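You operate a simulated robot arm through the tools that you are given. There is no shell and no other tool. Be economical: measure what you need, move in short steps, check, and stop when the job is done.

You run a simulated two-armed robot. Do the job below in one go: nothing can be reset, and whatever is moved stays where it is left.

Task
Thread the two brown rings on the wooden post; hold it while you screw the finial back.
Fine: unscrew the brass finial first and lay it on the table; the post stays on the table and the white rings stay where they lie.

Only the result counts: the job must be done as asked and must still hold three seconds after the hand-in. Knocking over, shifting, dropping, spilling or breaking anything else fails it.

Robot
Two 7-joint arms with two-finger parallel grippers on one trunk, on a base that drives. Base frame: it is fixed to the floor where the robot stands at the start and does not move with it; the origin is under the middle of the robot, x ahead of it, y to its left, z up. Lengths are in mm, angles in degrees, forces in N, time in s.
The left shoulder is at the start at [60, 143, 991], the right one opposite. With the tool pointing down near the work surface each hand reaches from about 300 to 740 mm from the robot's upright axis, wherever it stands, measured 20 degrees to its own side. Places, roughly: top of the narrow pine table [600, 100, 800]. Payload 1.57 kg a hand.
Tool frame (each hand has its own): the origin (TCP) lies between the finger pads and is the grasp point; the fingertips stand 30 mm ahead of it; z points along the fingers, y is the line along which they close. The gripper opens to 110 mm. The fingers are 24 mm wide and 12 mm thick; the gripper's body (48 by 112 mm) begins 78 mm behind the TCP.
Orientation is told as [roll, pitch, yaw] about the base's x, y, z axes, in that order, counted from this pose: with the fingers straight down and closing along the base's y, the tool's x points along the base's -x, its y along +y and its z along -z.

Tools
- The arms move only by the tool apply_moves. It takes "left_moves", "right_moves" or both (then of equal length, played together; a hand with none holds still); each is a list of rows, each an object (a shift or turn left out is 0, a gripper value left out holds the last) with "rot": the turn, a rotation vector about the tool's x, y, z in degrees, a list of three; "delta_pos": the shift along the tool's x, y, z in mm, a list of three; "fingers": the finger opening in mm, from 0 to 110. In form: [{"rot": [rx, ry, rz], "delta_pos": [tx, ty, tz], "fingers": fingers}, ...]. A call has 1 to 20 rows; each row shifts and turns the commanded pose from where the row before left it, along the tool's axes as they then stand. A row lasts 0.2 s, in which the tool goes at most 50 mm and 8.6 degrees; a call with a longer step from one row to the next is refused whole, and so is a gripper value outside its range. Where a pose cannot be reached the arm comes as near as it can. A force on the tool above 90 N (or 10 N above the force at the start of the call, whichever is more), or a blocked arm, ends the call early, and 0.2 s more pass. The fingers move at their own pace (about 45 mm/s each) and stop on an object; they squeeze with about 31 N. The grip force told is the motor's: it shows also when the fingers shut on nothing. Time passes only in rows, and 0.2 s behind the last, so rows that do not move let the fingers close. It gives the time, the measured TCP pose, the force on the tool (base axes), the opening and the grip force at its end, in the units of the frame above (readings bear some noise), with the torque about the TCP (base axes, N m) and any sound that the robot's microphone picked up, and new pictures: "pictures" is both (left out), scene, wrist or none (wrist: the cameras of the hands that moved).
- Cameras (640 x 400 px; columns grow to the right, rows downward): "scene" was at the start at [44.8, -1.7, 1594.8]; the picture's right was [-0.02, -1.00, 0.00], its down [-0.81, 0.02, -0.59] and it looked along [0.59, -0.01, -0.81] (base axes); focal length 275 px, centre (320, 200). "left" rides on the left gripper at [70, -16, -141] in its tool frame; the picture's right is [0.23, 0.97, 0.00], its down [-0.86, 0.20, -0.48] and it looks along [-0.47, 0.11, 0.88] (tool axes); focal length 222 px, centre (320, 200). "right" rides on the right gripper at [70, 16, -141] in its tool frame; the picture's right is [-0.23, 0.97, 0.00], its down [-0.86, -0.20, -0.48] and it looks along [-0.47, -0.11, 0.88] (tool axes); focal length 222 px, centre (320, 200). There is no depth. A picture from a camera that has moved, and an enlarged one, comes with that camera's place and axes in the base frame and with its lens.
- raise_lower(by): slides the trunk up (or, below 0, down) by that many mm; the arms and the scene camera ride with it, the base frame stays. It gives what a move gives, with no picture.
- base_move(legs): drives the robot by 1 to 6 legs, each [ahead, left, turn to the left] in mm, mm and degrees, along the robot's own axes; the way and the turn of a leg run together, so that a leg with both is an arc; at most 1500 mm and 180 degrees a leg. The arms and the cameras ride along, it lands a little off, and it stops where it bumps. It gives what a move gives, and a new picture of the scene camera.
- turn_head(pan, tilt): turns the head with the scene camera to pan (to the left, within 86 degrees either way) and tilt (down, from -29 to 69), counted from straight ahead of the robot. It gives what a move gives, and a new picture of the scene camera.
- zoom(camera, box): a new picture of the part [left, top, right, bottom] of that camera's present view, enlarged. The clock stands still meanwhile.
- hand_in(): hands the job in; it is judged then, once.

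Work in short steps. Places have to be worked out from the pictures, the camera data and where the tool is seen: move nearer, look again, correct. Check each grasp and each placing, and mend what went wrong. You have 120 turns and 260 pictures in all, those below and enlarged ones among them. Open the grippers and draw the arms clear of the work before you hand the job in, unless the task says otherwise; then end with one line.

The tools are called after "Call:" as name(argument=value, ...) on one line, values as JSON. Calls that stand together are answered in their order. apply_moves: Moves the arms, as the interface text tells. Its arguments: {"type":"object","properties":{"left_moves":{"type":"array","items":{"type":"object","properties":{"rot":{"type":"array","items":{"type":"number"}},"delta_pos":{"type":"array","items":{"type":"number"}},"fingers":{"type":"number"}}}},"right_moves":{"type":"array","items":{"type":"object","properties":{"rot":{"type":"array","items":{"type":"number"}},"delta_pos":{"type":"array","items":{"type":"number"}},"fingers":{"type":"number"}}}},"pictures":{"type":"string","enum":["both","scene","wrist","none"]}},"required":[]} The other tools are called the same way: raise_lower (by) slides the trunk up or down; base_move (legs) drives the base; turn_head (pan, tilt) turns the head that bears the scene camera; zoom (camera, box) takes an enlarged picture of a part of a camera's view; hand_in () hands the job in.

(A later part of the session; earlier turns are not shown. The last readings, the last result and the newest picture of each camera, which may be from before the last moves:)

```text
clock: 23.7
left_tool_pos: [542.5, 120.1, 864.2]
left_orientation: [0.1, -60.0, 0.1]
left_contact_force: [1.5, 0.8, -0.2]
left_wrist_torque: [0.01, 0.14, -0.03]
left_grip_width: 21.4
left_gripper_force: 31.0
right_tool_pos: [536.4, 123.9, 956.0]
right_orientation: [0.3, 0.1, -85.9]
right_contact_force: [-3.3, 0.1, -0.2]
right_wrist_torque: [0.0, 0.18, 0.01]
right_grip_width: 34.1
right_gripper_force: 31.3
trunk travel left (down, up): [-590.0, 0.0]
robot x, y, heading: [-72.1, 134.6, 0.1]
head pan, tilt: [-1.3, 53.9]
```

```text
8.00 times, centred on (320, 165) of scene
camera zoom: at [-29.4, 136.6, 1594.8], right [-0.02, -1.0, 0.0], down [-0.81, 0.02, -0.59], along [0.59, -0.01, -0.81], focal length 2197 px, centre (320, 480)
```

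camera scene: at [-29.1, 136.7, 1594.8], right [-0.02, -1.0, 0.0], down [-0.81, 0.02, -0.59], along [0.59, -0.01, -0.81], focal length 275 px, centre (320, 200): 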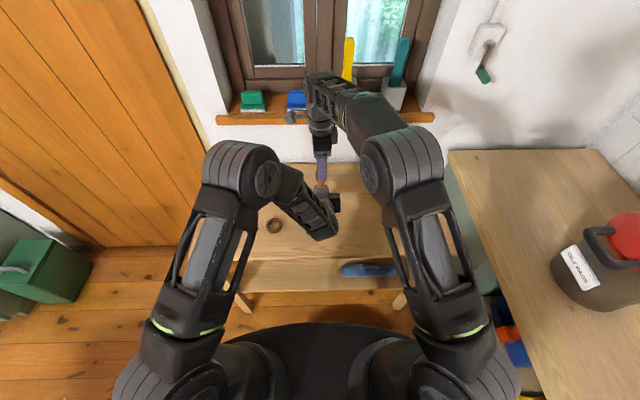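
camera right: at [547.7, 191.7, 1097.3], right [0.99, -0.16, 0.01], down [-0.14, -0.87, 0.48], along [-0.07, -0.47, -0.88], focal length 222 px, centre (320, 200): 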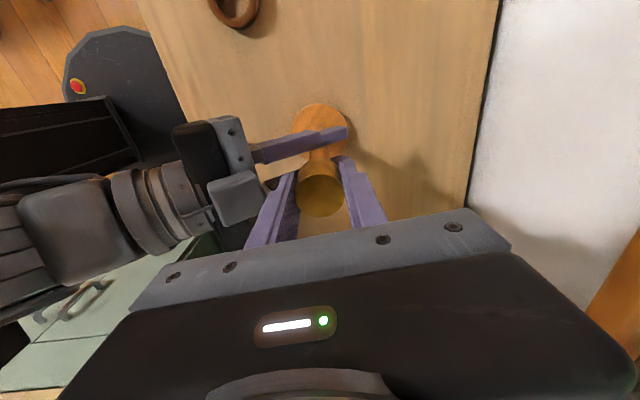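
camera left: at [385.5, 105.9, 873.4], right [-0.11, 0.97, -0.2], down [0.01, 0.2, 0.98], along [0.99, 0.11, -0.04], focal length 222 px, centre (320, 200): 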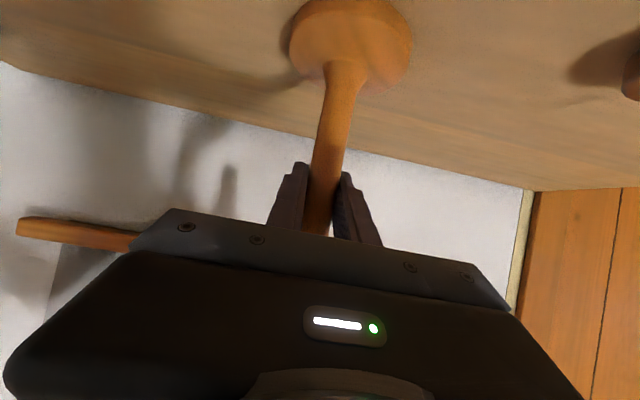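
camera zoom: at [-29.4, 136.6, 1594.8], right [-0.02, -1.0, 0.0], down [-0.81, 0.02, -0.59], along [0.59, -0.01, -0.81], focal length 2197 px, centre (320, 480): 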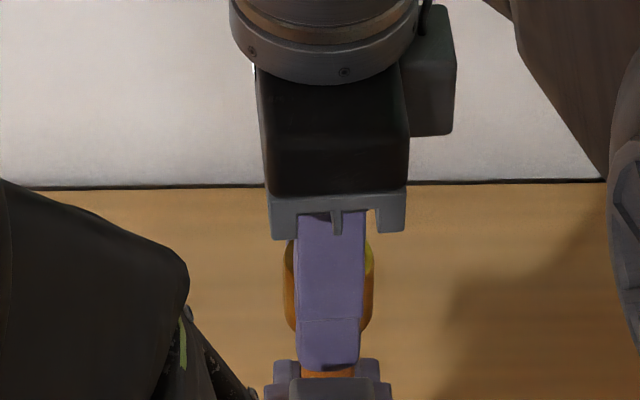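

Centred now. I'll try 4 rows of counter-clockwise turning and check the torques.

Call:
apply_moves(right_moves=[{"rot": [0, 0, -8.5]}, {"rot": [0, 0, -8.5]}, {"rot": [0, 0, -8.5]}, {"rot": [0, 0, -8.5]}], pictures="wrist")

```text
clock: 24.7
left_tool_pos: [542.9, 123.0, 863.8]
left_orientation: [0.1, -60.1, 0.1]
left_contact_force: [19.6, 1.9, -5.7]
left_wrist_torque: [-0.08, 0.72, 0.02]
left_grip_width: 21.4
left_gripper_force: 30.6
right_tool_pos: [538.4, 123.6, 956.7]
right_orientation: [0.0, -0.1, -51.9]
right_contact_force: [-19.9, -1.0, 5.7]
right_wrist_torque: [-0.02, 1.05, -0.05]
right_grip_width: 34.2
right_gripper_force: 31.3
trunk travel left (down, up): [-590.0, 0.0]
robot x, y, heading: [-75.3, 139.6, -0.1]
head pan, tilt: [-1.3, 53.9]
camera right: at [507.6, 189.3, 1097.6], right [0.91, 0.42, 0.0], down [0.37, -0.8, 0.48], along [0.2, -0.43, -0.88], focal length 222 px, centre (320, 200)
```

right: 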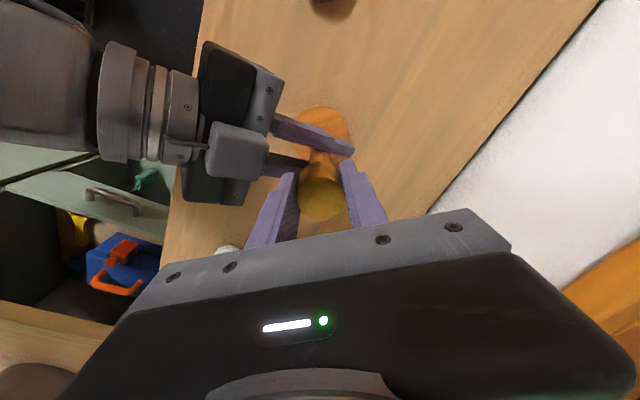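

It turns freely with no z-torque, but a −20 N x-force shows the hand is about 2 mm too far +x. I'll correct that and continue.

Call:
apply_moves(right_moves=[{"delta_pos": [1.2, -1.6, 0]}, {"rot": [0, 0, -8.5], "delta_pos": [0, 0, -0.2]}, {"rot": [0, 0, -8.5], "delta_pos": [0, 0, -0.2]}, {"rot": [0, 0, -8.5], "delta_pos": [0, 0, -0.2]}, {"rot": [0, 0, -8.5], "delta_pos": [0, 0, -0.2]}], pictures="wrist")

```text
clock: 25.9
left_tool_pos: [542.2, 121.5, 863.9]
left_orientation: [0.0, -60.0, 0.0]
left_contact_force: [12.7, 3.9, 1.4]
left_wrist_torque: [-0.29, 0.39, -0.07]
left_grip_width: 21.6
left_gripper_force: 31.2
right_tool_pos: [536.8, 123.6, 955.8]
right_orientation: [0.1, -0.4, -17.8]
right_contact_force: [-12.6, -6.7, 1.2]
right_wrist_torque: [-0.27, 0.64, 0.0]
right_grip_width: 34.0
right_gripper_force: 30.9
trunk travel left (down, up): [-590.0, 0.0]
robot x, y, heading: [-72.1, 138.9, -0.1]
head pan, tilt: [-1.3, 53.9]
camera right: at [474.5, 160.0, 1098.1], right [0.51, 0.86, 0.0], down [0.75, -0.45, 0.48], along [0.41, -0.25, -0.88], focal length 222 px, centre (320, 200)
```

right: 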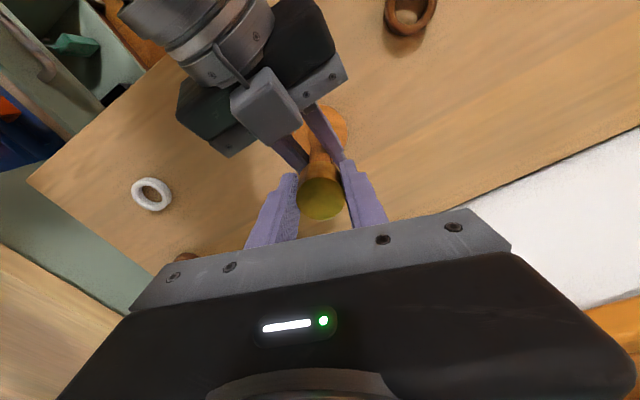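

Same small correction, and on to yaw +25.

Call:
apply_moves(right_moves=[{"delta_pos": [1.2, -1.2, 0]}, {"rot": [0, 0, -8.5], "delta_pos": [0, 0, -0.2]}, {"rot": [0, 0, -8.5], "delta_pos": [0, 0, -0.2]}, {"rot": [0, 0, -8.5], "delta_pos": [0, 0, -0.2]}, {"rot": [0, 0, -8.5], "delta_pos": [0, 0, -0.2]}, {"rot": [0, 0, -8.5], "delta_pos": [0, 0, -0.2]}], pictures="wrist")

```text
clock: 27.3
left_tool_pos: [541.4, 122.6, 864.8]
left_orientation: [0.0, -60.0, 0.1]
left_contact_force: [-5.4, 9.6, 10.7]
left_wrist_torque: [-0.29, -0.68, -0.05]
left_grip_width: 21.6
left_gripper_force: 30.6
right_tool_pos: [535.1, 121.7, 959.3]
right_orientation: [-0.3, -0.5, 24.6]
right_contact_force: [6.4, -8.4, -4.0]
right_wrist_torque: [-0.17, -0.17, 0.0]
right_grip_width: 34.1
right_gripper_force: 31.5
trunk travel left (down, up): [-590.0, 0.0]
robot x, y, heading: [-77.3, 139.6, 0.1]
head pan, tilt: [-1.3, 53.9]
camera right: at [464.4, 107.6, 1099.4], right [-0.2, 0.98, 0.0], down [0.86, 0.17, 0.48], along [0.48, 0.1, -0.87], focal length 222 px, centre (320, 200)
```

right: 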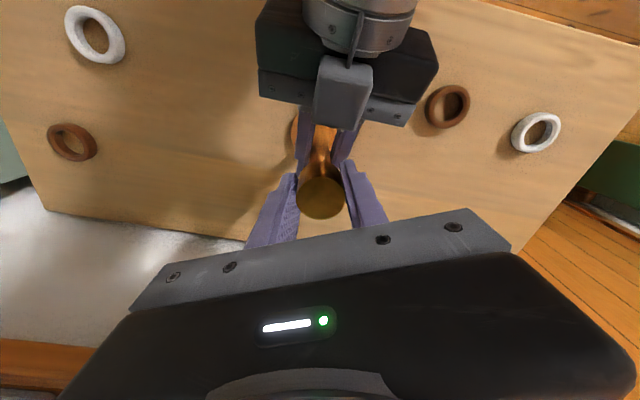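

Forces are small. Continuing to yaw +84.

Call:
apply_moves(right_moves=[{"delta_pos": [0, -1, 0]}, {"rot": [0, 0, -8.5], "delta_pos": [0, 0, -0.1]}, {"rot": [0, 0, -8.5], "delta_pos": [0, 0, -0.2]}, {"rot": [0, 0, -8.5], "delta_pos": [0, 0, -0.2]}, {"rot": [0, 0, -8.5], "delta_pos": [0, 0, -0.2]}, {"rot": [0, 0, -8.5], "delta_pos": [0, 0, -0.2]}, {"rot": [0, 0, -8.5], "delta_pos": [0, 0, -0.2]}, {"rot": [0, 0, -8.5], "delta_pos": [0, 0, -0.2]}], pictures="wrist")

Call:
zoom(camera="scene", box=[280, 140, 360, 190])

```text
clock: 29.1
left_tool_pos: [541.5, 121.5, 864.7]
left_orientation: [0.1, -60.1, 0.0]
left_contact_force: [-18.3, 13.3, 17.8]
left_wrist_torque: [-0.29, -0.56, -0.03]
left_grip_width: 21.6
left_gripper_force: 30.8
right_tool_pos: [534.6, 119.7, 960.4]
right_orientation: [-0.4, 0.0, 84.2]
right_contact_force: [15.9, -9.2, -11.2]
right_wrist_torque: [-0.18, -0.35, -0.03]
right_grip_width: 34.0
right_gripper_force: 31.1
trunk travel left (down, up): [-590.0, 0.0]
robot x, y, heading: [-77.2, 137.1, -0.2]
head pan, tilt: [-1.3, 53.9]
camera right: at [511.7, 53.1, 1100.9], right [-0.95, 0.32, -0.01], down [0.28, 0.83, 0.48], along [0.16, 0.45, -0.88], focal length 222 px, centre (320, 200)
```

right: 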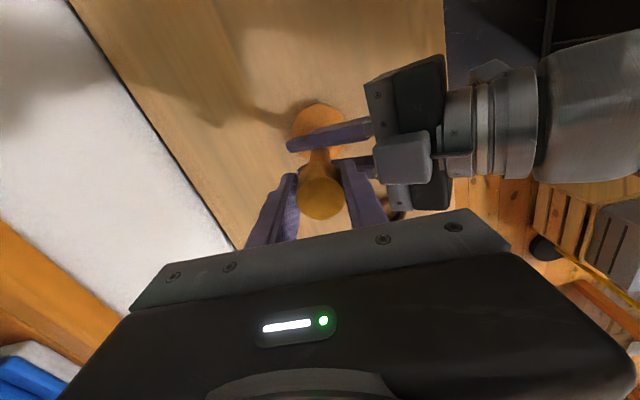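

```text
8.00 times, centred on (320, 165) of scene
camera zoom: at [-30.2, 136.9, 1594.8], right [-0.02, -1.0, 0.0], down [-0.81, 0.02, -0.59], along [0.59, -0.01, -0.81], focal length 2197 px, centre (320, 480)
```

zoom: 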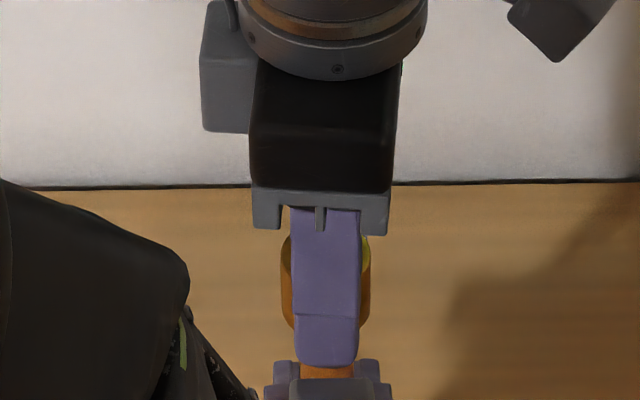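

The tool is being pulled down by 11 N, so I was lifting too fast. I'll continue turning without lift, correcting laterally, to see how far the wrist goes.

Call:
apply_moves(right_moves=[{"delta_pos": [0.7, -1.6, 1]}, {"rot": [0, 0, -8.5]}, {"rot": [0, 0, -8.5]}, {"rot": [0, 0, -8.5]}, {"rot": [0, 0, -8.5]}, {"rot": [0, 0, -8.5]}], pictures="none")

```text
clock: 30.5
left_tool_pos: [542.5, 122.3, 864.2]
left_orientation: [0.0, -60.0, 0.0]
left_contact_force: [-5.2, 8.7, 4.7]
left_wrist_torque: [-0.16, -0.5, -0.05]
left_grip_width: 21.2
left_gripper_force: 30.8
right_tool_pos: [538.0, 119.8, 958.8]
right_orientation: [-0.4, 0.2, 126.7]
right_contact_force: [5.0, -5.5, 2.3]
right_wrist_torque: [0.1, 0.3, -0.01]
right_grip_width: 33.9
right_gripper_force: 31.3
trunk travel left (down, up): [-590.0, 0.0]
robot x, y, heading: [-76.0, 135.8, 0.3]
head pan, tilt: [-1.3, 53.9]
```

Forces are small and the wrist still turns. Continuing.

Call:
apply_moves(right_moves=[{"rot": [0, 0, -8.5], "delta_pos": [0, 0, -0.1]}, {"rot": [0, 0, -8.5], "delta_pos": [0, 0, -0.1]}, {"rot": [0, 0, -8.5], "delta_pos": [0, 0, -0.1]}, {"rot": [0, 0, -8.5], "delta_pos": [0, 0, -0.1]}, {"rot": [0, 0, -8.5], "delta_pos": [0, 0, -0.1]}], pictures="wrist")

Call:
zoom(camera="scene", box=[280, 140, 360, 190])

```text
clock: 31.7
left_tool_pos: [541.6, 120.6, 864.8]
left_orientation: [-0.1, -60.0, 0.0]
left_contact_force: [-12.6, 2.7, 6.5]
left_wrist_torque: [0.02, -0.61, -0.07]
left_grip_width: 21.1
left_gripper_force: 31.0
right_tool_pos: [535.7, 120.4, 958.8]
right_orientation: [-0.2, 0.5, 169.3]
right_contact_force: [12.8, -0.8, 1.2]
right_wrist_torque: [0.01, -0.16, 0.03]
right_grip_width: 33.9
right_gripper_force: 31.0
trunk travel left (down, up): [-590.0, 0.0]
robot x, y, heading: [-75.9, 141.3, -0.1]
head pan, tilt: [-1.3, 53.9]
camera right: at [601.4, 91.4, 1101.1], right [-0.41, -0.91, -0.01], down [-0.81, 0.36, 0.47], along [-0.43, 0.2, -0.88], focal length 222 px, centre (320, 200)
```

right: 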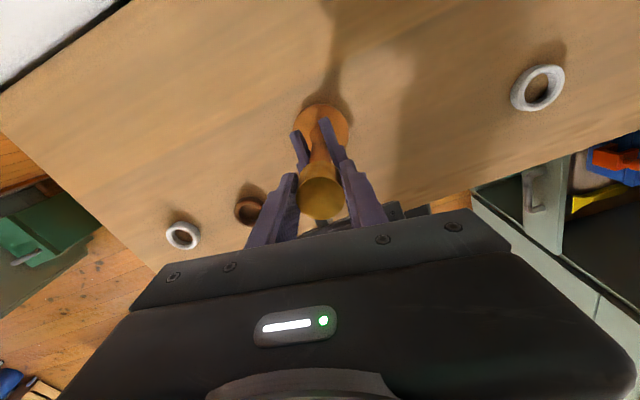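

```text
8.00 times, centred on (320, 165) of scene
camera zoom: at [-30.2, 136.8, 1594.8], right [-0.02, -1.0, 0.0], down [-0.81, 0.02, -0.59], along [0.59, -0.01, -0.81], focal length 2197 px, centre (320, 480)
```

zoom: 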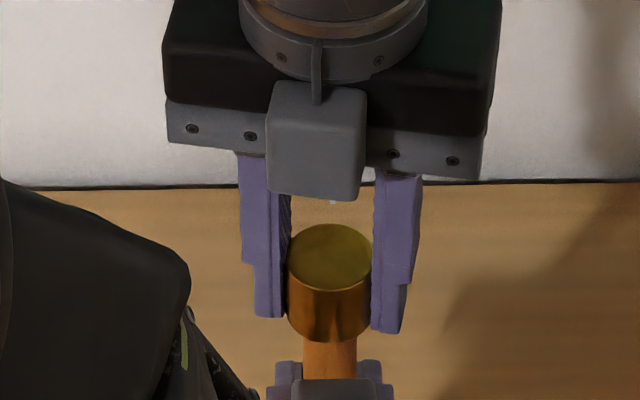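

Good grip visible. Continuing with a small x correction.

Call:
apply_moves(right_moves=[{"delta_pos": [1.2, 0.2, 0]}, {"rot": [0, 0, -8.5], "delta_pos": [0, 0, -0.1]}, {"rot": [0, 0, -8.5], "delta_pos": [0, 0, -0.1]}, {"rot": [0, 0, -8.5], "delta_pos": [0, 0, -0.1]}, {"rot": [0, 0, -8.5], "delta_pos": [0, 0, -0.1]}, {"rot": [0, 0, -8.5], "delta_pos": [0, 0, -0.1]}, {"rot": [0, 0, -8.5], "delta_pos": [0, 0, -0.1]}], pictures="none")

Call:
zoom(camera="scene", box=[280, 140, 360, 190])

```text
clock: 33.3
left_tool_pos: [540.9, 120.7, 864.1]
left_orientation: [0.0, -60.0, -0.1]
left_contact_force: [-14.0, 1.1, 8.8]
left_wrist_torque: [0.04, -0.78, 0.01]
left_grip_width: 21.7
left_gripper_force: 30.5
right_tool_pos: [532.1, 120.3, 957.8]
right_orientation: [0.6, 0.7, -140.1]
right_contact_force: [14.5, 0.3, -2.3]
right_wrist_torque: [-0.03, -0.31, -0.02]
right_grip_width: 33.5
right_gripper_force: 30.7
right hand out of reach, approached as far as the arm can: row 7
trunk travel left (down, up): [-590.0, 0.0]
robot x, y, heading: [-72.1, 137.5, 0.4]
head pan, tilt: [-1.3, 53.9]
```

```text
8.00 times, centred on (320, 165) of scene
camera zoom: at [-30.2, 136.7, 1595.0], right [-0.02, -1.0, 0.0], down [-0.81, 0.02, -0.59], along [0.59, -0.01, -0.81], focal length 2197 px, centre (320, 480)
```

zoom: 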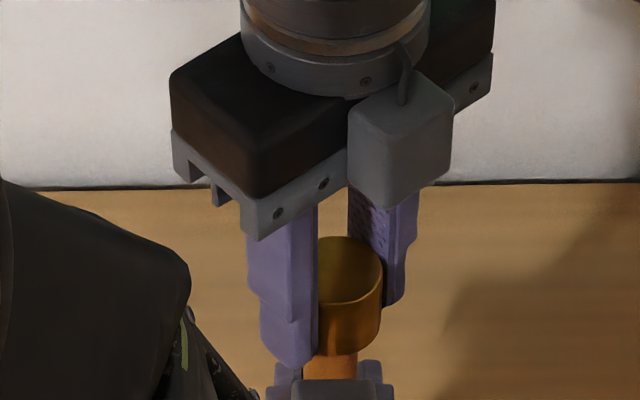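

Near the wrist limit after 306° of turning. Test lift by 3 mm to see whether it's free.

Call:
apply_moves(right_moves=[{"delta_pos": [0, 0, -1.5]}, {"delta_pos": [0, 0, -1.5]}], pictures="none")

Call:
zoom(camera="scene", box=[280, 140, 360, 190])

```text
clock: 33.9
left_tool_pos: [541.2, 120.9, 863.9]
left_orientation: [-0.1, -60.0, 0.1]
left_contact_force: [-23.7, 1.3, 16.4]
left_wrist_torque: [-0.02, -0.4, 0.03]
left_grip_width: 21.5
left_gripper_force: 31.3
right_tool_pos: [530.1, 120.3, 959.3]
right_orientation: [0.4, 0.4, -140.2]
right_contact_force: [19.2, -0.8, -7.4]
right_wrist_torque: [-0.01, -0.4, 0.01]
right_grip_width: 33.9
right_gripper_force: 31.5
trunk travel left (down, up): [-590.0, 0.0]
robot x, y, heading: [-74.9, 136.7, 0.2]
head pan, tilt: [-1.3, 53.9]
```

```text
8.00 times, centred on (320, 165) of scene
camera zoom: at [-30.8, 136.7, 1594.9], right [-0.02, -1.0, 0.0], down [-0.81, 0.02, -0.59], along [0.59, -0.01, -0.81], focal length 2197 px, centre (320, 480)
```

zoom: 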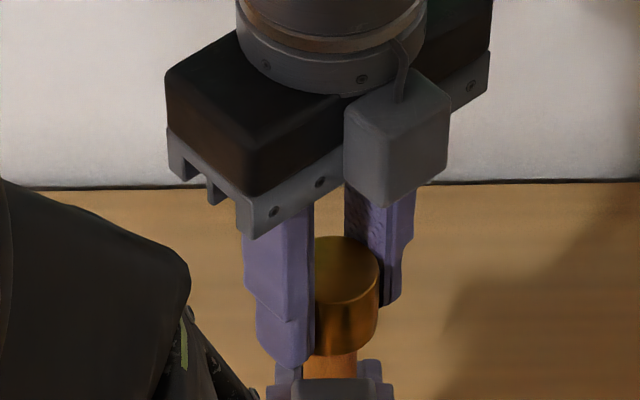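

Still threaded, with the arm at its limit. I'll open the right fingers and rotate back clockwise for a re-grip.

Call:
apply_moves(right_moves=[{"fingers": 54}, {}, {"rot": [0, 0, 8.5]}, {"rot": [0, 0, 8.5]}, {"rot": [0, 0, 8.5]}, {"rot": [0, 0, 8.5]}, {"rot": [0, 0, 8.5]}, {"rot": [0, 0, 8.5]}, {"rot": [0, 0, 8.5]}, {"rot": [0, 0, 8.5]}, {"rot": [0, 0, 8.5]}, {"rot": [0, 0, 8.5]}, {"rot": [0, 0, 8.5]}, {"rot": [0, 0, 8.5]}, {"rot": [0, 0, 8.5]}, {"rot": [0, 0, 8.5]}, {"rot": [0, 0, 8.5]}, {"rot": [0, 0, 8.5]}, {"rot": [0, 0, 8.5]}, {"rot": [0, 0, 8.5]}], pictures="none")

Call:
zoom(camera="scene", box=[280, 140, 360, 190])

```text
clock: 38.1
left_tool_pos: [542.1, 121.7, 864.1]
left_orientation: [0.0, -60.0, 0.0]
left_contact_force: [-1.7, 5.8, 13.5]
left_wrist_torque: [-0.37, -0.1, -0.26]
left_grip_width: 21.2
left_gripper_force: 31.1
right_tool_pos: [528.4, 121.4, 960.4]
right_orientation: [-0.3, -0.3, 66.9]
right_contact_force: [5.3, -5.2, -0.8]
right_wrist_torque: [-0.09, -0.1, 0.18]
right_grip_width: 48.0
right_gripper_force: 0.0
trunk travel left (down, up): [-590.0, 0.0]
robot x, y, heading: [-72.1, 139.9, -0.1]
head pan, tilt: [-1.3, 53.9]
```

```text
8.00 times, centred on (320, 165) of scene
camera zoom: at [-30.2, 136.9, 1594.8], right [-0.02, -1.0, 0.0], down [-0.81, 0.02, -0.59], along [0.59, -0.01, -0.81], focal length 2197 px, centre (320, 480)
```

zoom: 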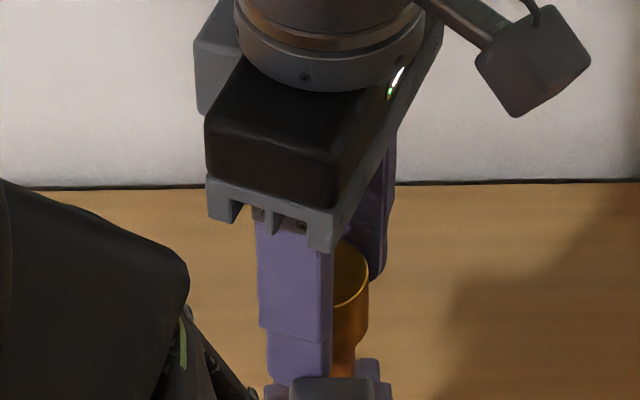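

A finger seems to touch the left hand since TCP drifted to x=528. I'll shift +8 mm in x and up 4 mm, then rotate back the rest.

Call:
apply_moves(right_moves=[{"delta_pos": [-3.1, -7.4, -4], "fingers": 48}, {}, {"rot": [0, 0, 8.5]}, {"rot": [0, 0, 8.5]}, {"rot": [0, 0, 8.5]}, {"rot": [0, 0, 8.5]}, {"rot": [0, 0, 8.5]}, {"rot": [0, 0, 8.5]}, {"rot": [0, 0, 8.5]}, {"rot": [0, 0, 8.5]}, {"rot": [0, 0, 8.5]}, {"rot": [0, 0, 8.5]}, {"rot": [0, 0, 8.5]}, {"rot": [0, 0, 8.5]}, {"rot": [0, 0, 8.5]}, {"rot": [0, 0, 8.5]}, {"rot": [0, 0, 8.5]}, {"rot": [0, 0, 8.5]}, {"rot": [0, 0, 8.5]}, {"rot": [0, 0, 8.5]}], pictures="wrist")

Call:
zoom(camera="scene", box=[280, 140, 360, 190])

Call:
zoom(camera="right", box=[240, 110, 400, 210])

```text
clock: 42.3
left_tool_pos: [541.2, 121.4, 863.5]
left_orientation: [0.0, -60.0, 0.1]
left_contact_force: [0.0, -1.1, 7.1]
left_wrist_torque: [-0.03, 0.3, -0.02]
left_grip_width: 21.1
left_gripper_force: 31.2
right_tool_pos: [538.2, 121.3, 963.5]
right_orientation: [0.3, -0.1, -86.1]
right_contact_force: [0.9, 0.3, 0.4]
right_wrist_torque: [0.02, -0.01, 0.05]
right_grip_width: 47.9
right_gripper_force: 0.0
trunk travel left (down, up): [-590.0, 0.0]
robot x, y, heading: [-75.7, 135.7, 0.0]
head pan, tilt: [-1.3, 53.9]
camera right: at [548.4, 192.9, 1105.3], right [0.99, -0.16, 0.01], down [-0.14, -0.87, 0.48], along [-0.07, -0.47, -0.88], focal length 222 px, centre (320, 200)
```

right: 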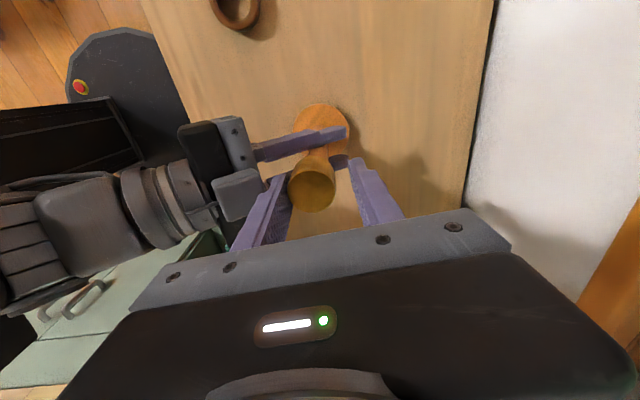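

```text
8.00 times, centred on (320, 165) of scene
camera zoom: at [-29.8, 136.7, 1594.8], right [-0.02, -1.0, 0.0], down [-0.81, 0.02, -0.59], along [0.59, -0.01, -0.81], focal length 2197 px, centre (320, 480)
```

zoom: 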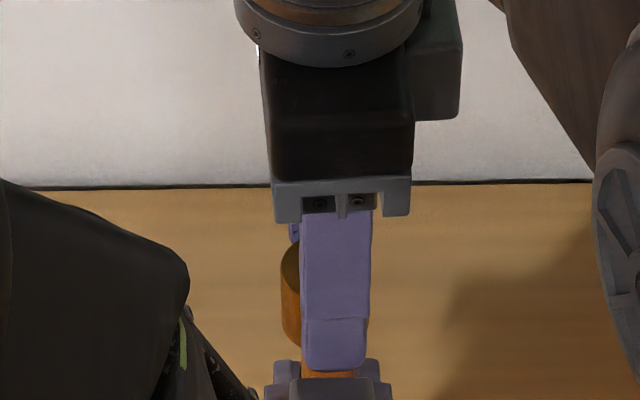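

```text
4.00 times, centred on (320, 160) of right
camera zoom: at [548.4, 192.9, 1105.3], right [0.99, -0.16, 0.01], down [-0.14, -0.87, 0.48], along [-0.07, -0.47, -0.88], focal length 888 px, centre (320, 360)
```

zoom: 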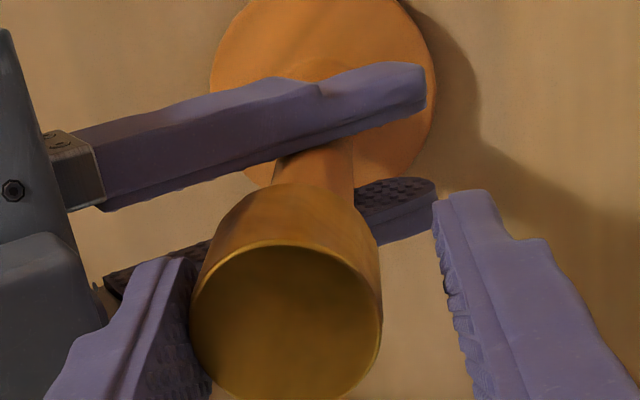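

The post top is pulled ~7 mm toward −x (slight tilt in the left grip). I'll briefly open the left fingers so it settles flat, then re-close.

Call:
apply_moves(left_moves=[{"fingers": 27}, {}, {}, {"fingers": 10}, {}, {}], pictures="none")

Call:
zoom(camera="right", box=[240, 110, 400, 210])

Call:
zoom(camera="scene", box=[280, 140, 360, 190])

```text
clock: 43.7
left_tool_pos: [541.3, 120.6, 864.5]
left_orientation: [0.0, -59.9, -0.1]
left_contact_force: [-0.1, -0.2, -1.0]
left_wrist_torque: [0.0, 0.02, -0.03]
left_grip_width: 21.3
left_gripper_force: 31.1
right_tool_pos: [538.3, 122.3, 964.0]
right_orientation: [0.3, 0.0, -85.8]
right_contact_force: [0.2, 0.7, -0.1]
right_wrist_torque: [-0.02, 0.03, -0.02]
right_grip_width: 48.4
right_gripper_force: 0.0
trunk travel left (down, up): [-590.0, 0.0]
robot x, y, heading: [-72.8, 137.1, -0.4]
head pan, tilt: [-1.3, 53.9]
```

```text
4.00 times, centred on (320, 160) of right
camera zoom: at [548.7, 192.9, 1105.2], right [0.99, -0.16, 0.0], down [-0.14, -0.87, 0.48], along [-0.07, -0.47, -0.88], focal length 888 px, centre (320, 360)
```

zoom: 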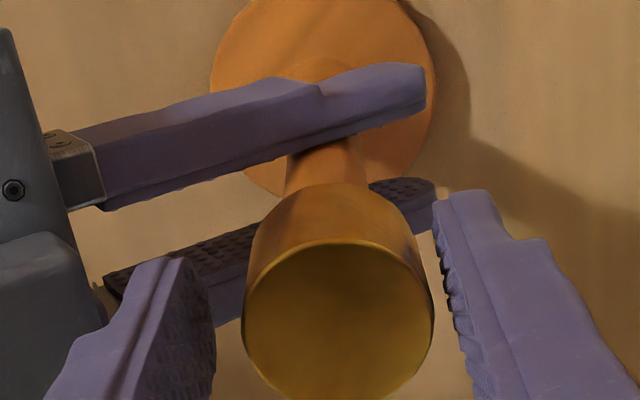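

```text
8.00 times, centred on (320, 165) of scene
camera zoom: at [-29.1, 136.7, 1594.7], right [-0.02, -1.0, 0.0], down [-0.81, 0.02, -0.59], along [0.59, -0.01, -0.81], focal length 2197 px, centre (320, 480)
```

zoom: 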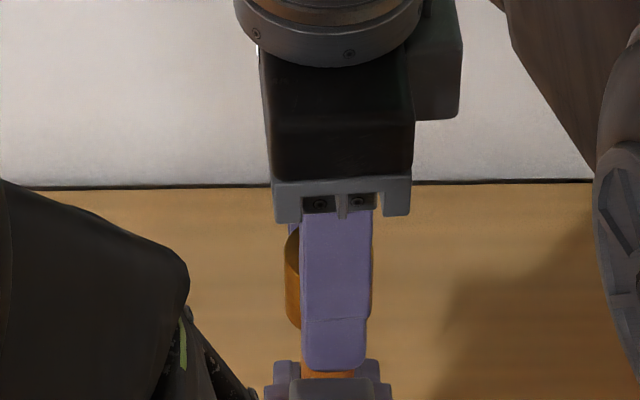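

The post is now upright at x≈540. I'll re-centre the right hand, lower 5 mm, grip, and turn.

Call:
apply_moves(right_moves=[{"delta_pos": [1.5, 1.5, 5]}, {"fingers": 20}, {}, {}, {}], pictures="none")

Call:
zoom(camera="scene", box=[280, 140, 360, 190])

```text
clock: 44.9
left_tool_pos: [543.1, 121.9, 863.0]
left_orientation: [0.0, -60.0, 0.0]
left_contact_force: [0.4, -0.4, -2.0]
left_wrist_torque: [0.01, -0.08, 0.02]
left_grip_width: 21.7
left_gripper_force: 30.9
right_tool_pos: [539.0, 123.2, 960.1]
right_orientation: [0.3, 0.1, -85.9]
right_contact_force: [1.0, 0.9, 2.0]
right_wrist_torque: [0.0, 0.03, 0.01]
right_grip_width: 33.9
right_gripper_force: 30.6
trunk travel left (down, up): [-590.0, 0.0]
robot x, y, heading: [-71.7, 137.7, -0.1]
head pan, tilt: [-1.3, 53.9]
```

```text
8.00 times, centred on (320, 165) of scene
camera zoom: at [-29.1, 136.7, 1594.8], right [-0.02, -1.0, 0.0], down [-0.81, 0.02, -0.59], along [0.59, -0.01, -0.81], focal length 2197 px, centre (320, 480)
```

zoom: 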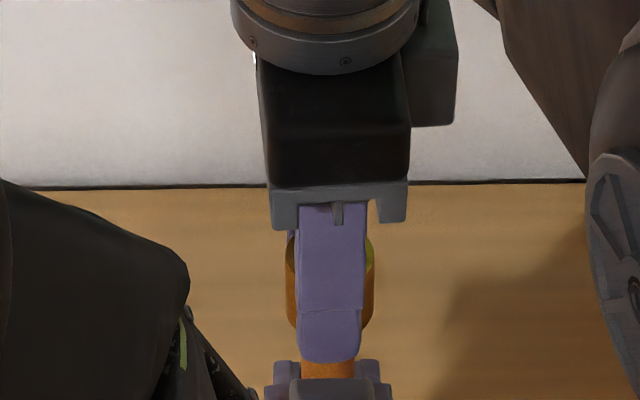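

Centred with near-zero forces. Turning 102°.

Call:
apply_moves(right_moves=[{"rot": [0, 0, -8.5], "delta_pos": [0, 0, -0.1]}, {"rot": [0, 0, -8.5], "delta_pos": [0, 0, -0.1]}, {"rot": [0, 0, -8.5], "delta_pos": [0, 0, -0.1]}, {"rot": [0, 0, -8.5], "delta_pos": [0, 0, -0.1]}, {"rot": [0, 0, -8.5], "delta_pos": [0, 0, -0.1]}, {"rot": [0, 0, -8.5], "delta_pos": [0, 0, -0.1]}, {"rot": [0, 0, -8.5], "delta_pos": [0, 0, -0.1]}, {"rot": [0, 0, -8.5], "delta_pos": [0, 0, -0.1]}, {"rot": [0, 0, -8.5], "delta_pos": [0, 0, -0.1]}, {"rot": [0, 0, -8.5], "delta_pos": [0, 0, -0.1]}, {"rot": [0, 0, -8.5], "delta_pos": [0, 0, -0.1]}, {"rot": [0, 0, -8.5], "delta_pos": [0, 0, -0.1]}], pictures="none")

Call:
zoom(camera="scene", box=[280, 140, 360, 190])

```text
clock: 47.5
left_tool_pos: [541.8, 121.3, 863.2]
left_orientation: [0.0, -60.1, 0.2]
left_contact_force: [1.8, 1.5, 0.4]
left_wrist_torque: [-0.06, 0.07, 0.02]
left_grip_width: 21.2
left_gripper_force: 31.1
right_tool_pos: [539.6, 122.2, 960.8]
right_orientation: [0.0, -0.2, 16.1]
right_contact_force: [-1.8, -1.0, -0.7]
right_wrist_torque: [-0.03, -0.01, 0.01]
right_grip_width: 34.3
right_gripper_force: 30.5
trunk travel left (down, up): [-590.0, 0.0]
robot x, y, heading: [-71.5, 141.1, 0.1]
head pan, tilt: [-1.3, 53.9]
```

```text
8.00 times, centred on (320, 165) of scene
camera zoom: at [-29.1, 136.7, 1594.8], right [-0.02, -1.0, 0.0], down [-0.81, 0.02, -0.59], along [0.59, -0.01, -0.81], focal length 2197 px, centre (320, 480)
```

zoom: 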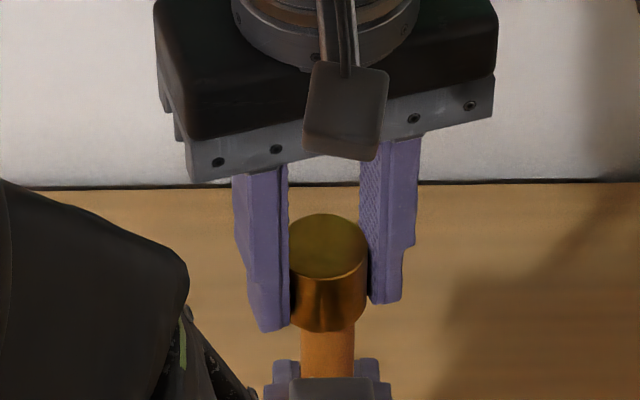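

Smooth now, and the finial has visibly risen. Another 153°.

Call:
apply_moves(right_moves=[{"rot": [0, 0, -8.5], "delta_pos": [0, 0, -0.1]}, {"rot": [0, 0, -8.5], "delta_pos": [0, 0, -0.1]}, {"rot": [0, 0, -8.5], "delta_pos": [0, 0, -0.1]}, {"rot": [0, 0, -8.5], "delta_pos": [0, 0, -0.1]}, {"rot": [0, 0, -8.5], "delta_pos": [0, 0, -0.1]}, {"rot": [0, 0, -8.5], "delta_pos": [0, 0, -0.1]}, {"rot": [0, 0, -8.5], "delta_pos": [0, 0, -0.1]}, {"rot": [0, 0, -8.5], "delta_pos": [0, 0, -0.1]}, {"rot": [0, 0, -8.5], "delta_pos": [0, 0, -0.1]}, {"rot": [0, 0, -8.5], "delta_pos": [0, 0, -0.1]}, {"rot": [0, 0, -8.5], "delta_pos": [0, 0, -0.1]}, {"rot": [0, 0, -8.5], "delta_pos": [0, 0, -0.1]}, {"rot": [0, 0, -8.5], "delta_pos": [0, 0, -0.1]}, {"rot": [0, 0, -8.5], "delta_pos": [0, 0, -0.1]}, {"rot": [0, 0, -8.5], "delta_pos": [0, 0, -0.1]}, {"rot": [0, 0, -8.5], "delta_pos": [0, 0, -0.1]}, {"rot": [0, 0, -8.5], "delta_pos": [0, 0, -0.1]}, {"rot": [0, 0, -8.5], "delta_pos": [0, 0, -0.1]}], pictures="none")

Call:
zoom(camera="scene", box=[280, 140, 360, 190])

```text
clock: 51.3
left_tool_pos: [540.9, 120.3, 862.9]
left_orientation: [0.0, -59.9, 0.0]
left_contact_force: [-0.2, 0.3, 0.4]
left_wrist_torque: [0.04, 0.01, -0.01]
left_grip_width: 21.3
left_gripper_force: 30.7
right_tool_pos: [539.6, 124.6, 961.4]
right_orientation: [0.0, 0.3, 169.3]
right_contact_force: [0.0, 0.8, -0.5]
right_wrist_torque: [-0.02, -0.01, 0.01]
right_grip_width: 34.0
right_gripper_force: 31.2
trunk travel left (down, up): [-590.0, 0.0]
robot x, y, heading: [-72.9, 142.7, -0.1]
head pan, tilt: [-1.3, 53.9]
```

```text
8.00 times, centred on (320, 165) of scene
camera zoom: at [-29.2, 136.6, 1594.8], right [-0.02, -1.0, 0.0], down [-0.81, 0.02, -0.59], along [0.59, -0.01, -0.81], focal length 2197 px, centre (320, 480)
```

zoom: 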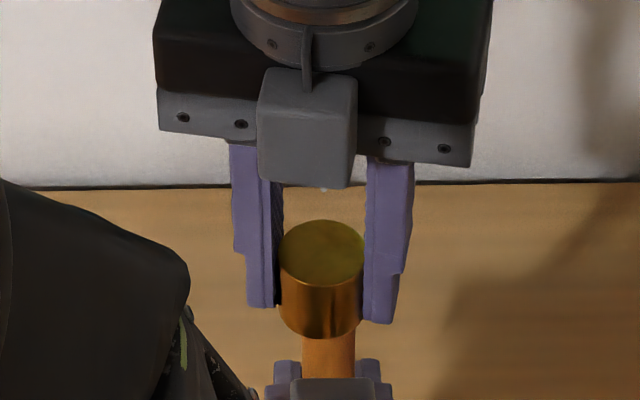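

Forces are near zero and the finial shifted relative to the shaft, so it's probably free. Lifting 20 mm.

Call:
apply_moves(right_moves=[{"delta_pos": [0, 0, -3]}, {"delta_pos": [0, 0, -3]}, {"delta_pos": [0, 0, -7]}, {"delta_pos": [0, 0, -7]}], pictures="none")

Call:
zoom(camera="scene", box=[280, 140, 360, 190])

```text
clock: 52.3
left_tool_pos: [541.7, 121.1, 864.4]
left_orientation: [-0.1, -60.0, 0.1]
left_contact_force: [0.5, 0.6, 0.0]
left_wrist_torque: [-0.01, -0.05, 0.0]
left_grip_width: 21.2
left_gripper_force: 31.4
right_tool_pos: [540.2, 123.9, 982.5]
right_orientation: [-0.1, 0.3, 169.0]
right_contact_force: [-0.4, -0.8, -0.4]
right_wrist_torque: [0.01, 0.01, -0.02]
right_grip_width: 33.4
right_gripper_force: 14.6
trunk travel left (down, up): [-590.0, 0.0]
robot x, y, heading: [-75.4, 136.8, -0.2]
head pan, tilt: [-1.3, 53.9]
```

```text
8.00 times, centred on (320, 165) of scene
camera zoom: at [-29.2, 136.7, 1594.8], right [-0.02, -1.0, 0.0], down [-0.81, 0.02, -0.59], along [0.59, -0.01, -0.81], focal length 2197 px, centre (320, 480)
```

zoom: 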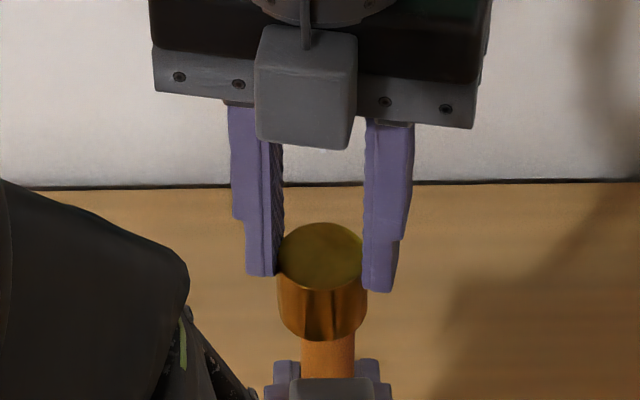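

The finial slipped from the fingers instead of lifting. I'll open, raise clear, and look closely.

Call:
apply_moves(right_moves=[{"fingers": 50}, {}, {"delta_pos": [0, 0, -8]}, {"delta_pos": [0, 0, -10]}], pictures="wrist")

Call:
zoom(camera="right", box=[240, 90, 400, 190])

Call:
zoom(camera="scene", box=[296, 160, 344, 190])

```text
clock: 53.3
left_tool_pos: [542.0, 121.2, 862.7]
left_orientation: [0.0, -60.1, 0.2]
left_contact_force: [0.7, 0.3, -0.7]
left_wrist_torque: [0.02, 0.0, -0.01]
left_grip_width: 21.4
left_gripper_force: 31.0
right_tool_pos: [539.5, 122.5, 998.9]
right_orientation: [-0.1, 0.3, 169.1]
right_contact_force: [-0.6, 0.0, 0.0]
right_wrist_torque: [-0.01, -0.01, 0.01]
right_grip_width: 49.9
right_gripper_force: 0.2
trunk travel left (down, up): [-590.0, 0.0]
robot x, y, heading: [-73.1, 139.3, -0.0]
head pan, tilt: [-1.3, 53.9]
camera right: at [604.5, 94.2, 1141.2], right [-0.41, -0.91, 0.0], down [-0.8, 0.36, 0.47], along [-0.43, 0.2, -0.88], focal length 222 px, centre (320, 200)
```

right: 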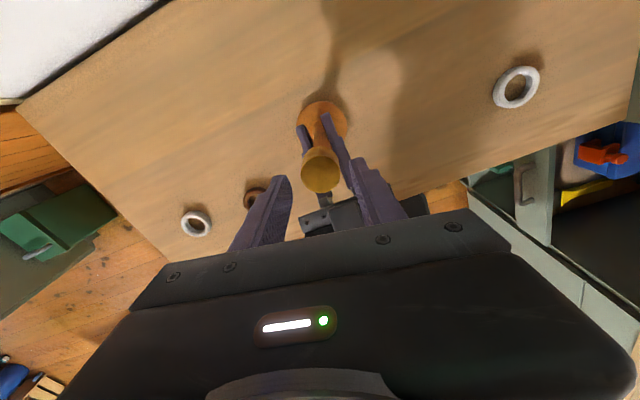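

```text
4.00 times, centred on (320, 140) of right
camera zoom: at [604.5, 94.2, 1141.2], right [-0.41, -0.91, 0.0], down [-0.8, 0.36, 0.47], along [-0.43, 0.2, -0.88], focal length 888 px, centre (320, 440)
```

zoom: 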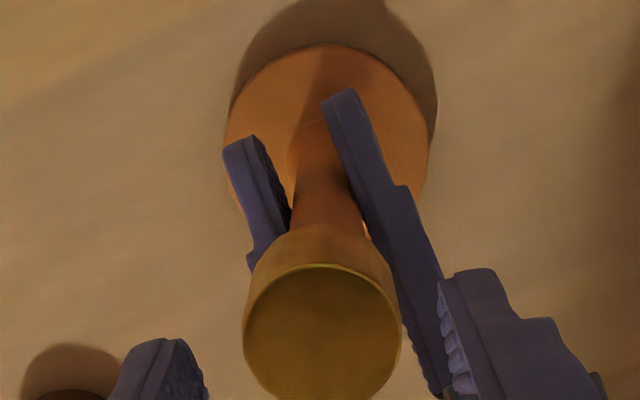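

```text
13.33 times, centred on (320, 175) of scene
camera zoom: at [-29.2, 136.6, 1594.7], right [-0.02, -1.0, 0.0], down [-0.81, 0.02, -0.59], along [0.59, -0.01, -0.81], focal length 3661 px, centre (320, 533)
```

zoom: 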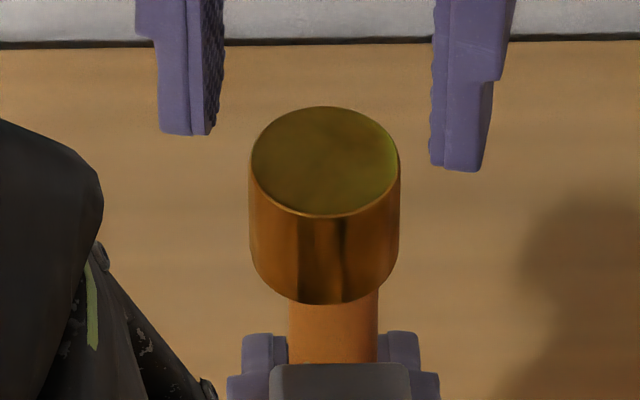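

The finial height looks unchanged within noise, so the thread is probably still engaged. I'll rotate the open hand back clockwise, above the finial, for a longer stroke.

Call:
apply_moves(right_moves=[{"rot": [0, 0, 8.5]}, {"rot": [0, 0, 8.5]}, {"rot": [0, 0, 8.5]}, {"rot": [0, 0, 8.5]}, {"rot": [0, 0, 8.5]}, {"rot": [0, 0, 8.5]}, {"rot": [0, 0, 8.5]}, {"rot": [0, 0, 8.5]}, {"rot": [0, 0, 8.5]}, {"rot": [0, 0, 8.5]}, {"rot": [0, 0, 8.5]}, {"rot": [0, 0, 8.5]}, {"rot": [0, 0, 8.5]}, {"rot": [0, 0, 8.5]}, {"rot": [0, 0, 8.5]}, {"rot": [0, 0, 8.5]}, {"rot": [0, 0, 8.5]}, {"rot": [0, 0, 8.5]}, {"rot": [0, 0, 8.5]}, {"rot": [0, 0, 8.5]}], pictures="none")

Call:
apply_moves(right_moves=[{"rot": [0, 0, 8.5]}, {"rot": [0, 0, 8.5]}, {"rot": [0, 0, 8.5]}, {"rot": [0, 0, 8.5]}, {"rot": [0, 0, 8.5]}, {"rot": [0, 0, 8.5]}, {"rot": [0, 0, 8.5]}, {"rot": [0, 0, 8.5]}, {"rot": [0, 0, 8.5]}, {"rot": [0, 0, 8.5]}, {"rot": [0, 0, 8.5]}, {"rot": [0, 0, 8.5]}, {"rot": [0, 0, 8.5]}, {"rot": [0, 0, 8.5]}, {"rot": [0, 0, 8.5]}], pictures="wrist")

Call:
zoom(camera="right", box=[240, 90, 400, 190])

Call:
zoom(camera="scene", box=[296, 160, 344, 190])

```text
clock: 57.5
left_tool_pos: [541.2, 121.8, 864.1]
left_orientation: [0.0, -60.1, 0.1]
left_contact_force: [-0.9, -0.5, -0.4]
left_wrist_torque: [0.01, 0.03, 0.01]
left_grip_width: 21.4
left_gripper_force: 31.4
right_tool_pos: [540.0, 122.6, 998.9]
right_orientation: [0.0, -0.3, -1.1]
right_contact_force: [-0.2, -0.3, -0.8]
right_wrist_torque: [0.0, 0.05, -0.02]
right_grip_width: 50.0
right_gripper_force: 0.0
trunk travel left (down, up): [-590.0, 0.0]
robot x, y, heading: [-77.4, 139.7, -0.0]
head pan, tilt: [-1.3, 53.9]
```

```text
clock: 60.7
left_tool_pos: [542.5, 121.2, 863.3]
left_orientation: [-0.1, -60.0, 0.0]
left_contact_force: [0.2, 0.4, 0.5]
left_wrist_torque: [0.02, 0.01, 0.03]
left_grip_width: 21.8
left_gripper_force: 30.9
right_tool_pos: [539.1, 122.4, 1001.1]
right_orientation: [0.3, 0.2, -128.5]
right_contact_force: [-0.2, 0.2, 0.6]
right_wrist_torque: [0.01, -0.01, 0.01]
right_grip_width: 50.0
right_gripper_force: 0.0
trunk travel left (down, up): [-590.0, 0.0]
robot x, y, heading: [-73.0, 139.0, -0.1]
head pan, tilt: [-1.3, 53.9]
camera right: at [595.3, 166.8, 1142.4], right [0.62, -0.79, 0.0], down [-0.69, -0.54, 0.47], along [-0.37, -0.3, -0.88], focal length 222 px, centre (320, 200)
```

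right: 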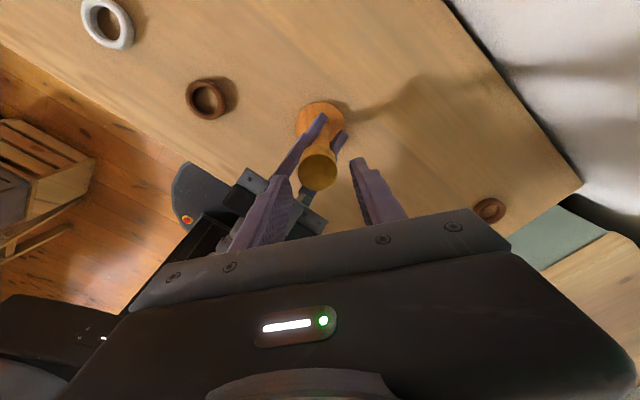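

```text
4.00 times, centred on (320, 140) of right
camera zoom: at [595.3, 166.8, 1142.4], right [0.62, -0.79, 0.0], down [-0.69, -0.54, 0.47], along [-0.37, -0.3, -0.88], focal length 888 px, centre (320, 440)
```

zoom: 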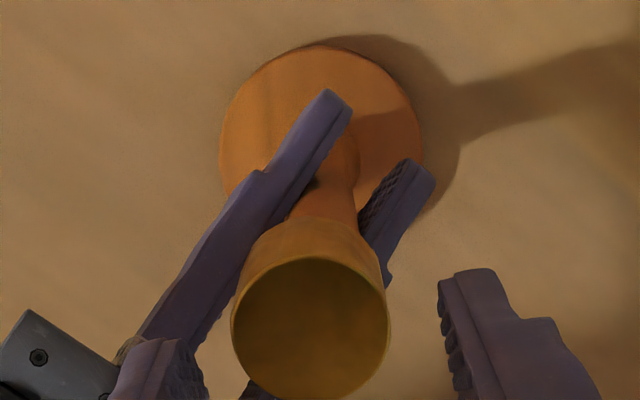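

```text
13.33 times, centred on (320, 175) of scene
camera zoom: at [-29.1, 136.7, 1594.8], right [-0.02, -1.0, 0.0], down [-0.81, 0.02, -0.59], along [0.59, -0.01, -0.81], focal length 3661 px, centre (320, 533)
```

zoom: 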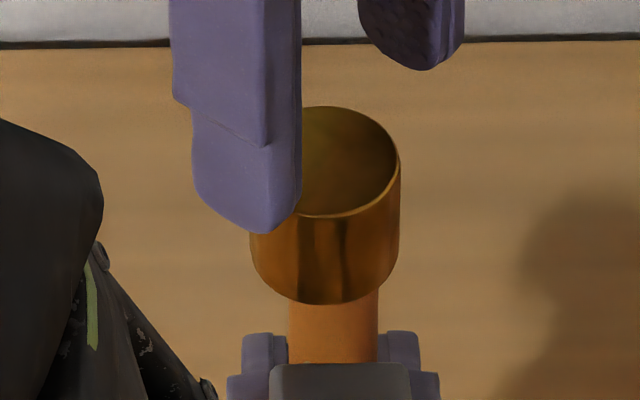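

Yaw −128 is reachable. I'll re-grip the finial low and check forces.

Call:
apply_moves(right_moves=[{"delta_pos": [1.3, -0.5, 15]}, {"delta_pos": [0, 0, 15]}, {"delta_pos": [0, 0, 13]}, {"fingers": 20}, {}, {}, {}], pictures="none")

Call:
zoom(camera="scene", box=[296, 160, 344, 190])

Call:
zoom(camera="right", box=[240, 110, 400, 210])

```text
clock: 62.3
left_tool_pos: [542.2, 122.4, 863.6]
left_orientation: [0.0, -60.0, 0.0]
left_contact_force: [-11.2, 4.1, 2.9]
left_wrist_torque: [-0.2, -0.64, 0.0]
left_grip_width: 21.2
left_gripper_force: 31.2
right_tool_pos: [540.5, 122.9, 956.8]
right_orientation: [0.4, 0.3, -128.5]
right_contact_force: [11.3, -4.5, 0.2]
right_wrist_torque: [-0.11, -0.19, -0.02]
right_grip_width: 34.3
right_gripper_force: 30.8
trunk travel left (down, up): [-590.0, 0.0]
robot x, y, heading: [-75.3, 138.8, 0.1]
head pan, tilt: [-1.3, 53.9]
```

```text
13.33 times, centred on (320, 175) of scene
camera zoom: at [-29.6, 136.7, 1594.8], right [-0.02, -1.0, 0.0], down [-0.81, 0.02, -0.59], along [0.59, -0.01, -0.81], focal length 3661 px, centre (320, 533)
```

zoom: 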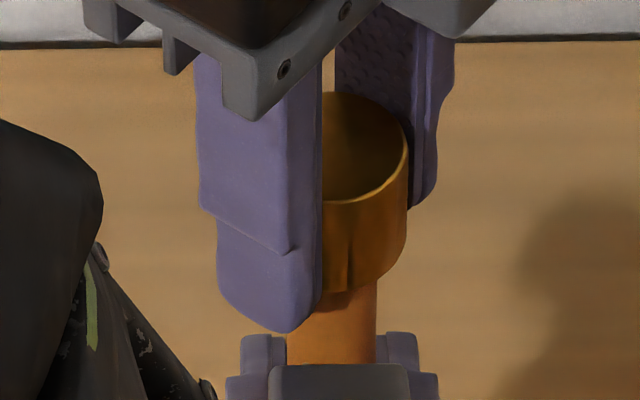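

```text
4.00 times, centred on (320, 160) of right
camera zoom: at [595.2, 167.5, 1099.2], right [0.62, -0.78, 0.0], down [-0.69, -0.55, 0.47], along [-0.37, -0.3, -0.88], focal length 888 px, centre (320, 360)
```

zoom: 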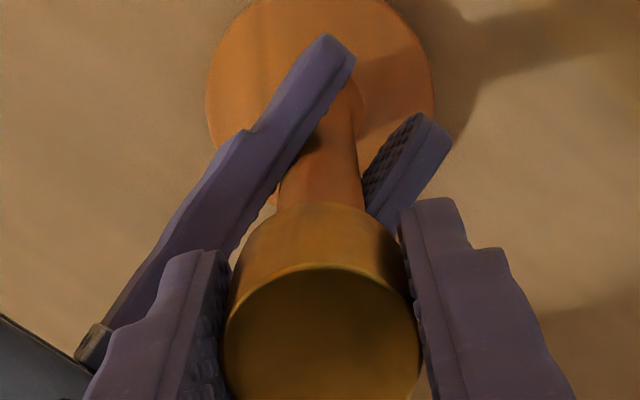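

There's a slight lateral load. I'll correct along the closing axis by 1.2 mm and turn 85°.

Call:
apply_moves(right_moves=[{"delta_pos": [0, 1.2, 0]}, {"rot": [0, 0, -8.5]}, {"rot": [0, 0, -8.5]}, {"rot": [0, 0, -8.5]}, {"rot": [0, 0, -8.5]}, {"rot": [0, 0, -8.5]}, {"rot": [0, 0, -8.5]}], pictures="none")

Call:
zoom(camera="scene", box=[296, 160, 344, 190])

```text
clock: 63.9
left_tool_pos: [542.0, 123.0, 864.5]
left_orientation: [0.1, -59.9, -0.1]
left_contact_force: [-3.2, 8.3, 2.5]
left_wrist_torque: [-0.2, -0.18, 0.37]
left_grip_width: 21.7
left_gripper_force: 31.4
right_tool_pos: [540.6, 124.1, 957.2]
right_orientation: [0.4, -0.1, -77.2]
right_contact_force: [4.6, -7.2, -0.8]
right_wrist_torque: [-0.33, -0.16, -0.39]
right_grip_width: 34.5
right_gripper_force: 31.3
trunk travel left (down, up): [-590.0, 0.0]
robot x, y, heading: [-75.0, 137.5, 0.1]
head pan, tilt: [-1.3, 53.9]
```

```text
13.33 times, centred on (320, 175) of scene
camera zoom: at [-29.3, 136.8, 1594.8], right [-0.02, -1.0, 0.0], down [-0.81, 0.02, -0.59], along [0.59, -0.01, -0.81], focal length 3661 px, centre (320, 533)
```

zoom: 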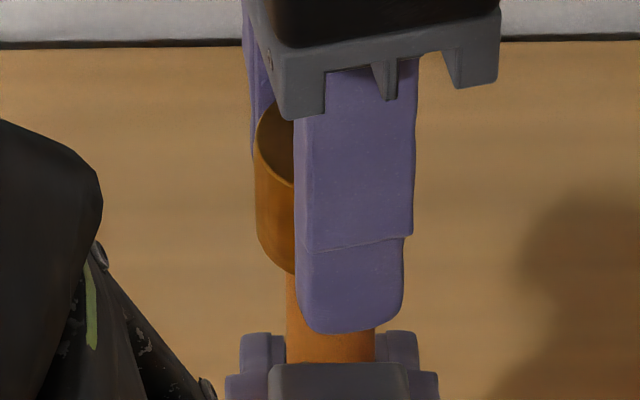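

A z-torque has appeared and the hand is about 4 mm off in y. I'll try a gentle 5 mm lift to see if the finial comes along.

Call:
apply_moves(right_moves=[{"delta_pos": [0, 0, -2]}, {"delta_pos": [0, 0, -3]}], pictures="none")

Call:
zoom(camera="scene", box=[296, 160, 344, 190])

```text
clock: 64.5
left_tool_pos: [542.2, 120.2, 865.7]
left_orientation: [-0.1, -60.3, 0.1]
left_contact_force: [-15.3, 7.4, 17.5]
left_wrist_torque: [-0.28, -0.73, 0.1]
left_grip_width: 21.8
left_gripper_force: 31.0
right_tool_pos: [541.5, 123.4, 960.4]
right_orientation: [0.3, -0.1, -77.5]
right_contact_force: [16.2, -8.5, -19.7]
right_wrist_torque: [-0.45, -0.74, -0.12]
right_grip_width: 34.1
right_gripper_force: 30.5
trunk travel left (down, up): [-590.0, 0.0]
robot x, y, heading: [-77.4, 135.9, -0.2]
head pan, tilt: [-1.3, 53.9]
```

```text
13.33 times, centred on (320, 175) of scene
camera zoom: at [-29.1, 136.7, 1594.7], right [-0.02, -1.0, 0.0], down [-0.81, 0.02, -0.59], along [0.59, -0.01, -0.81], focal length 3661 px, centre (320, 533)
```

zoom: 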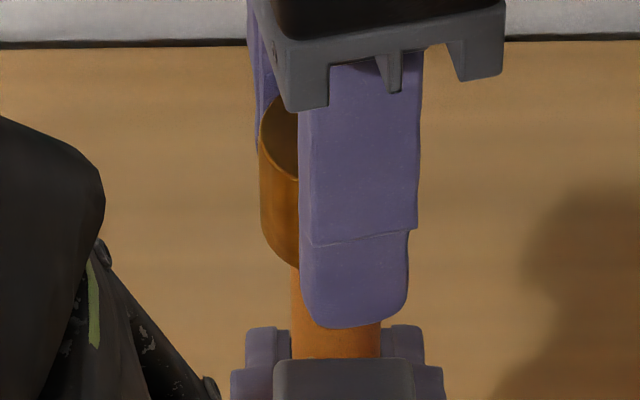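

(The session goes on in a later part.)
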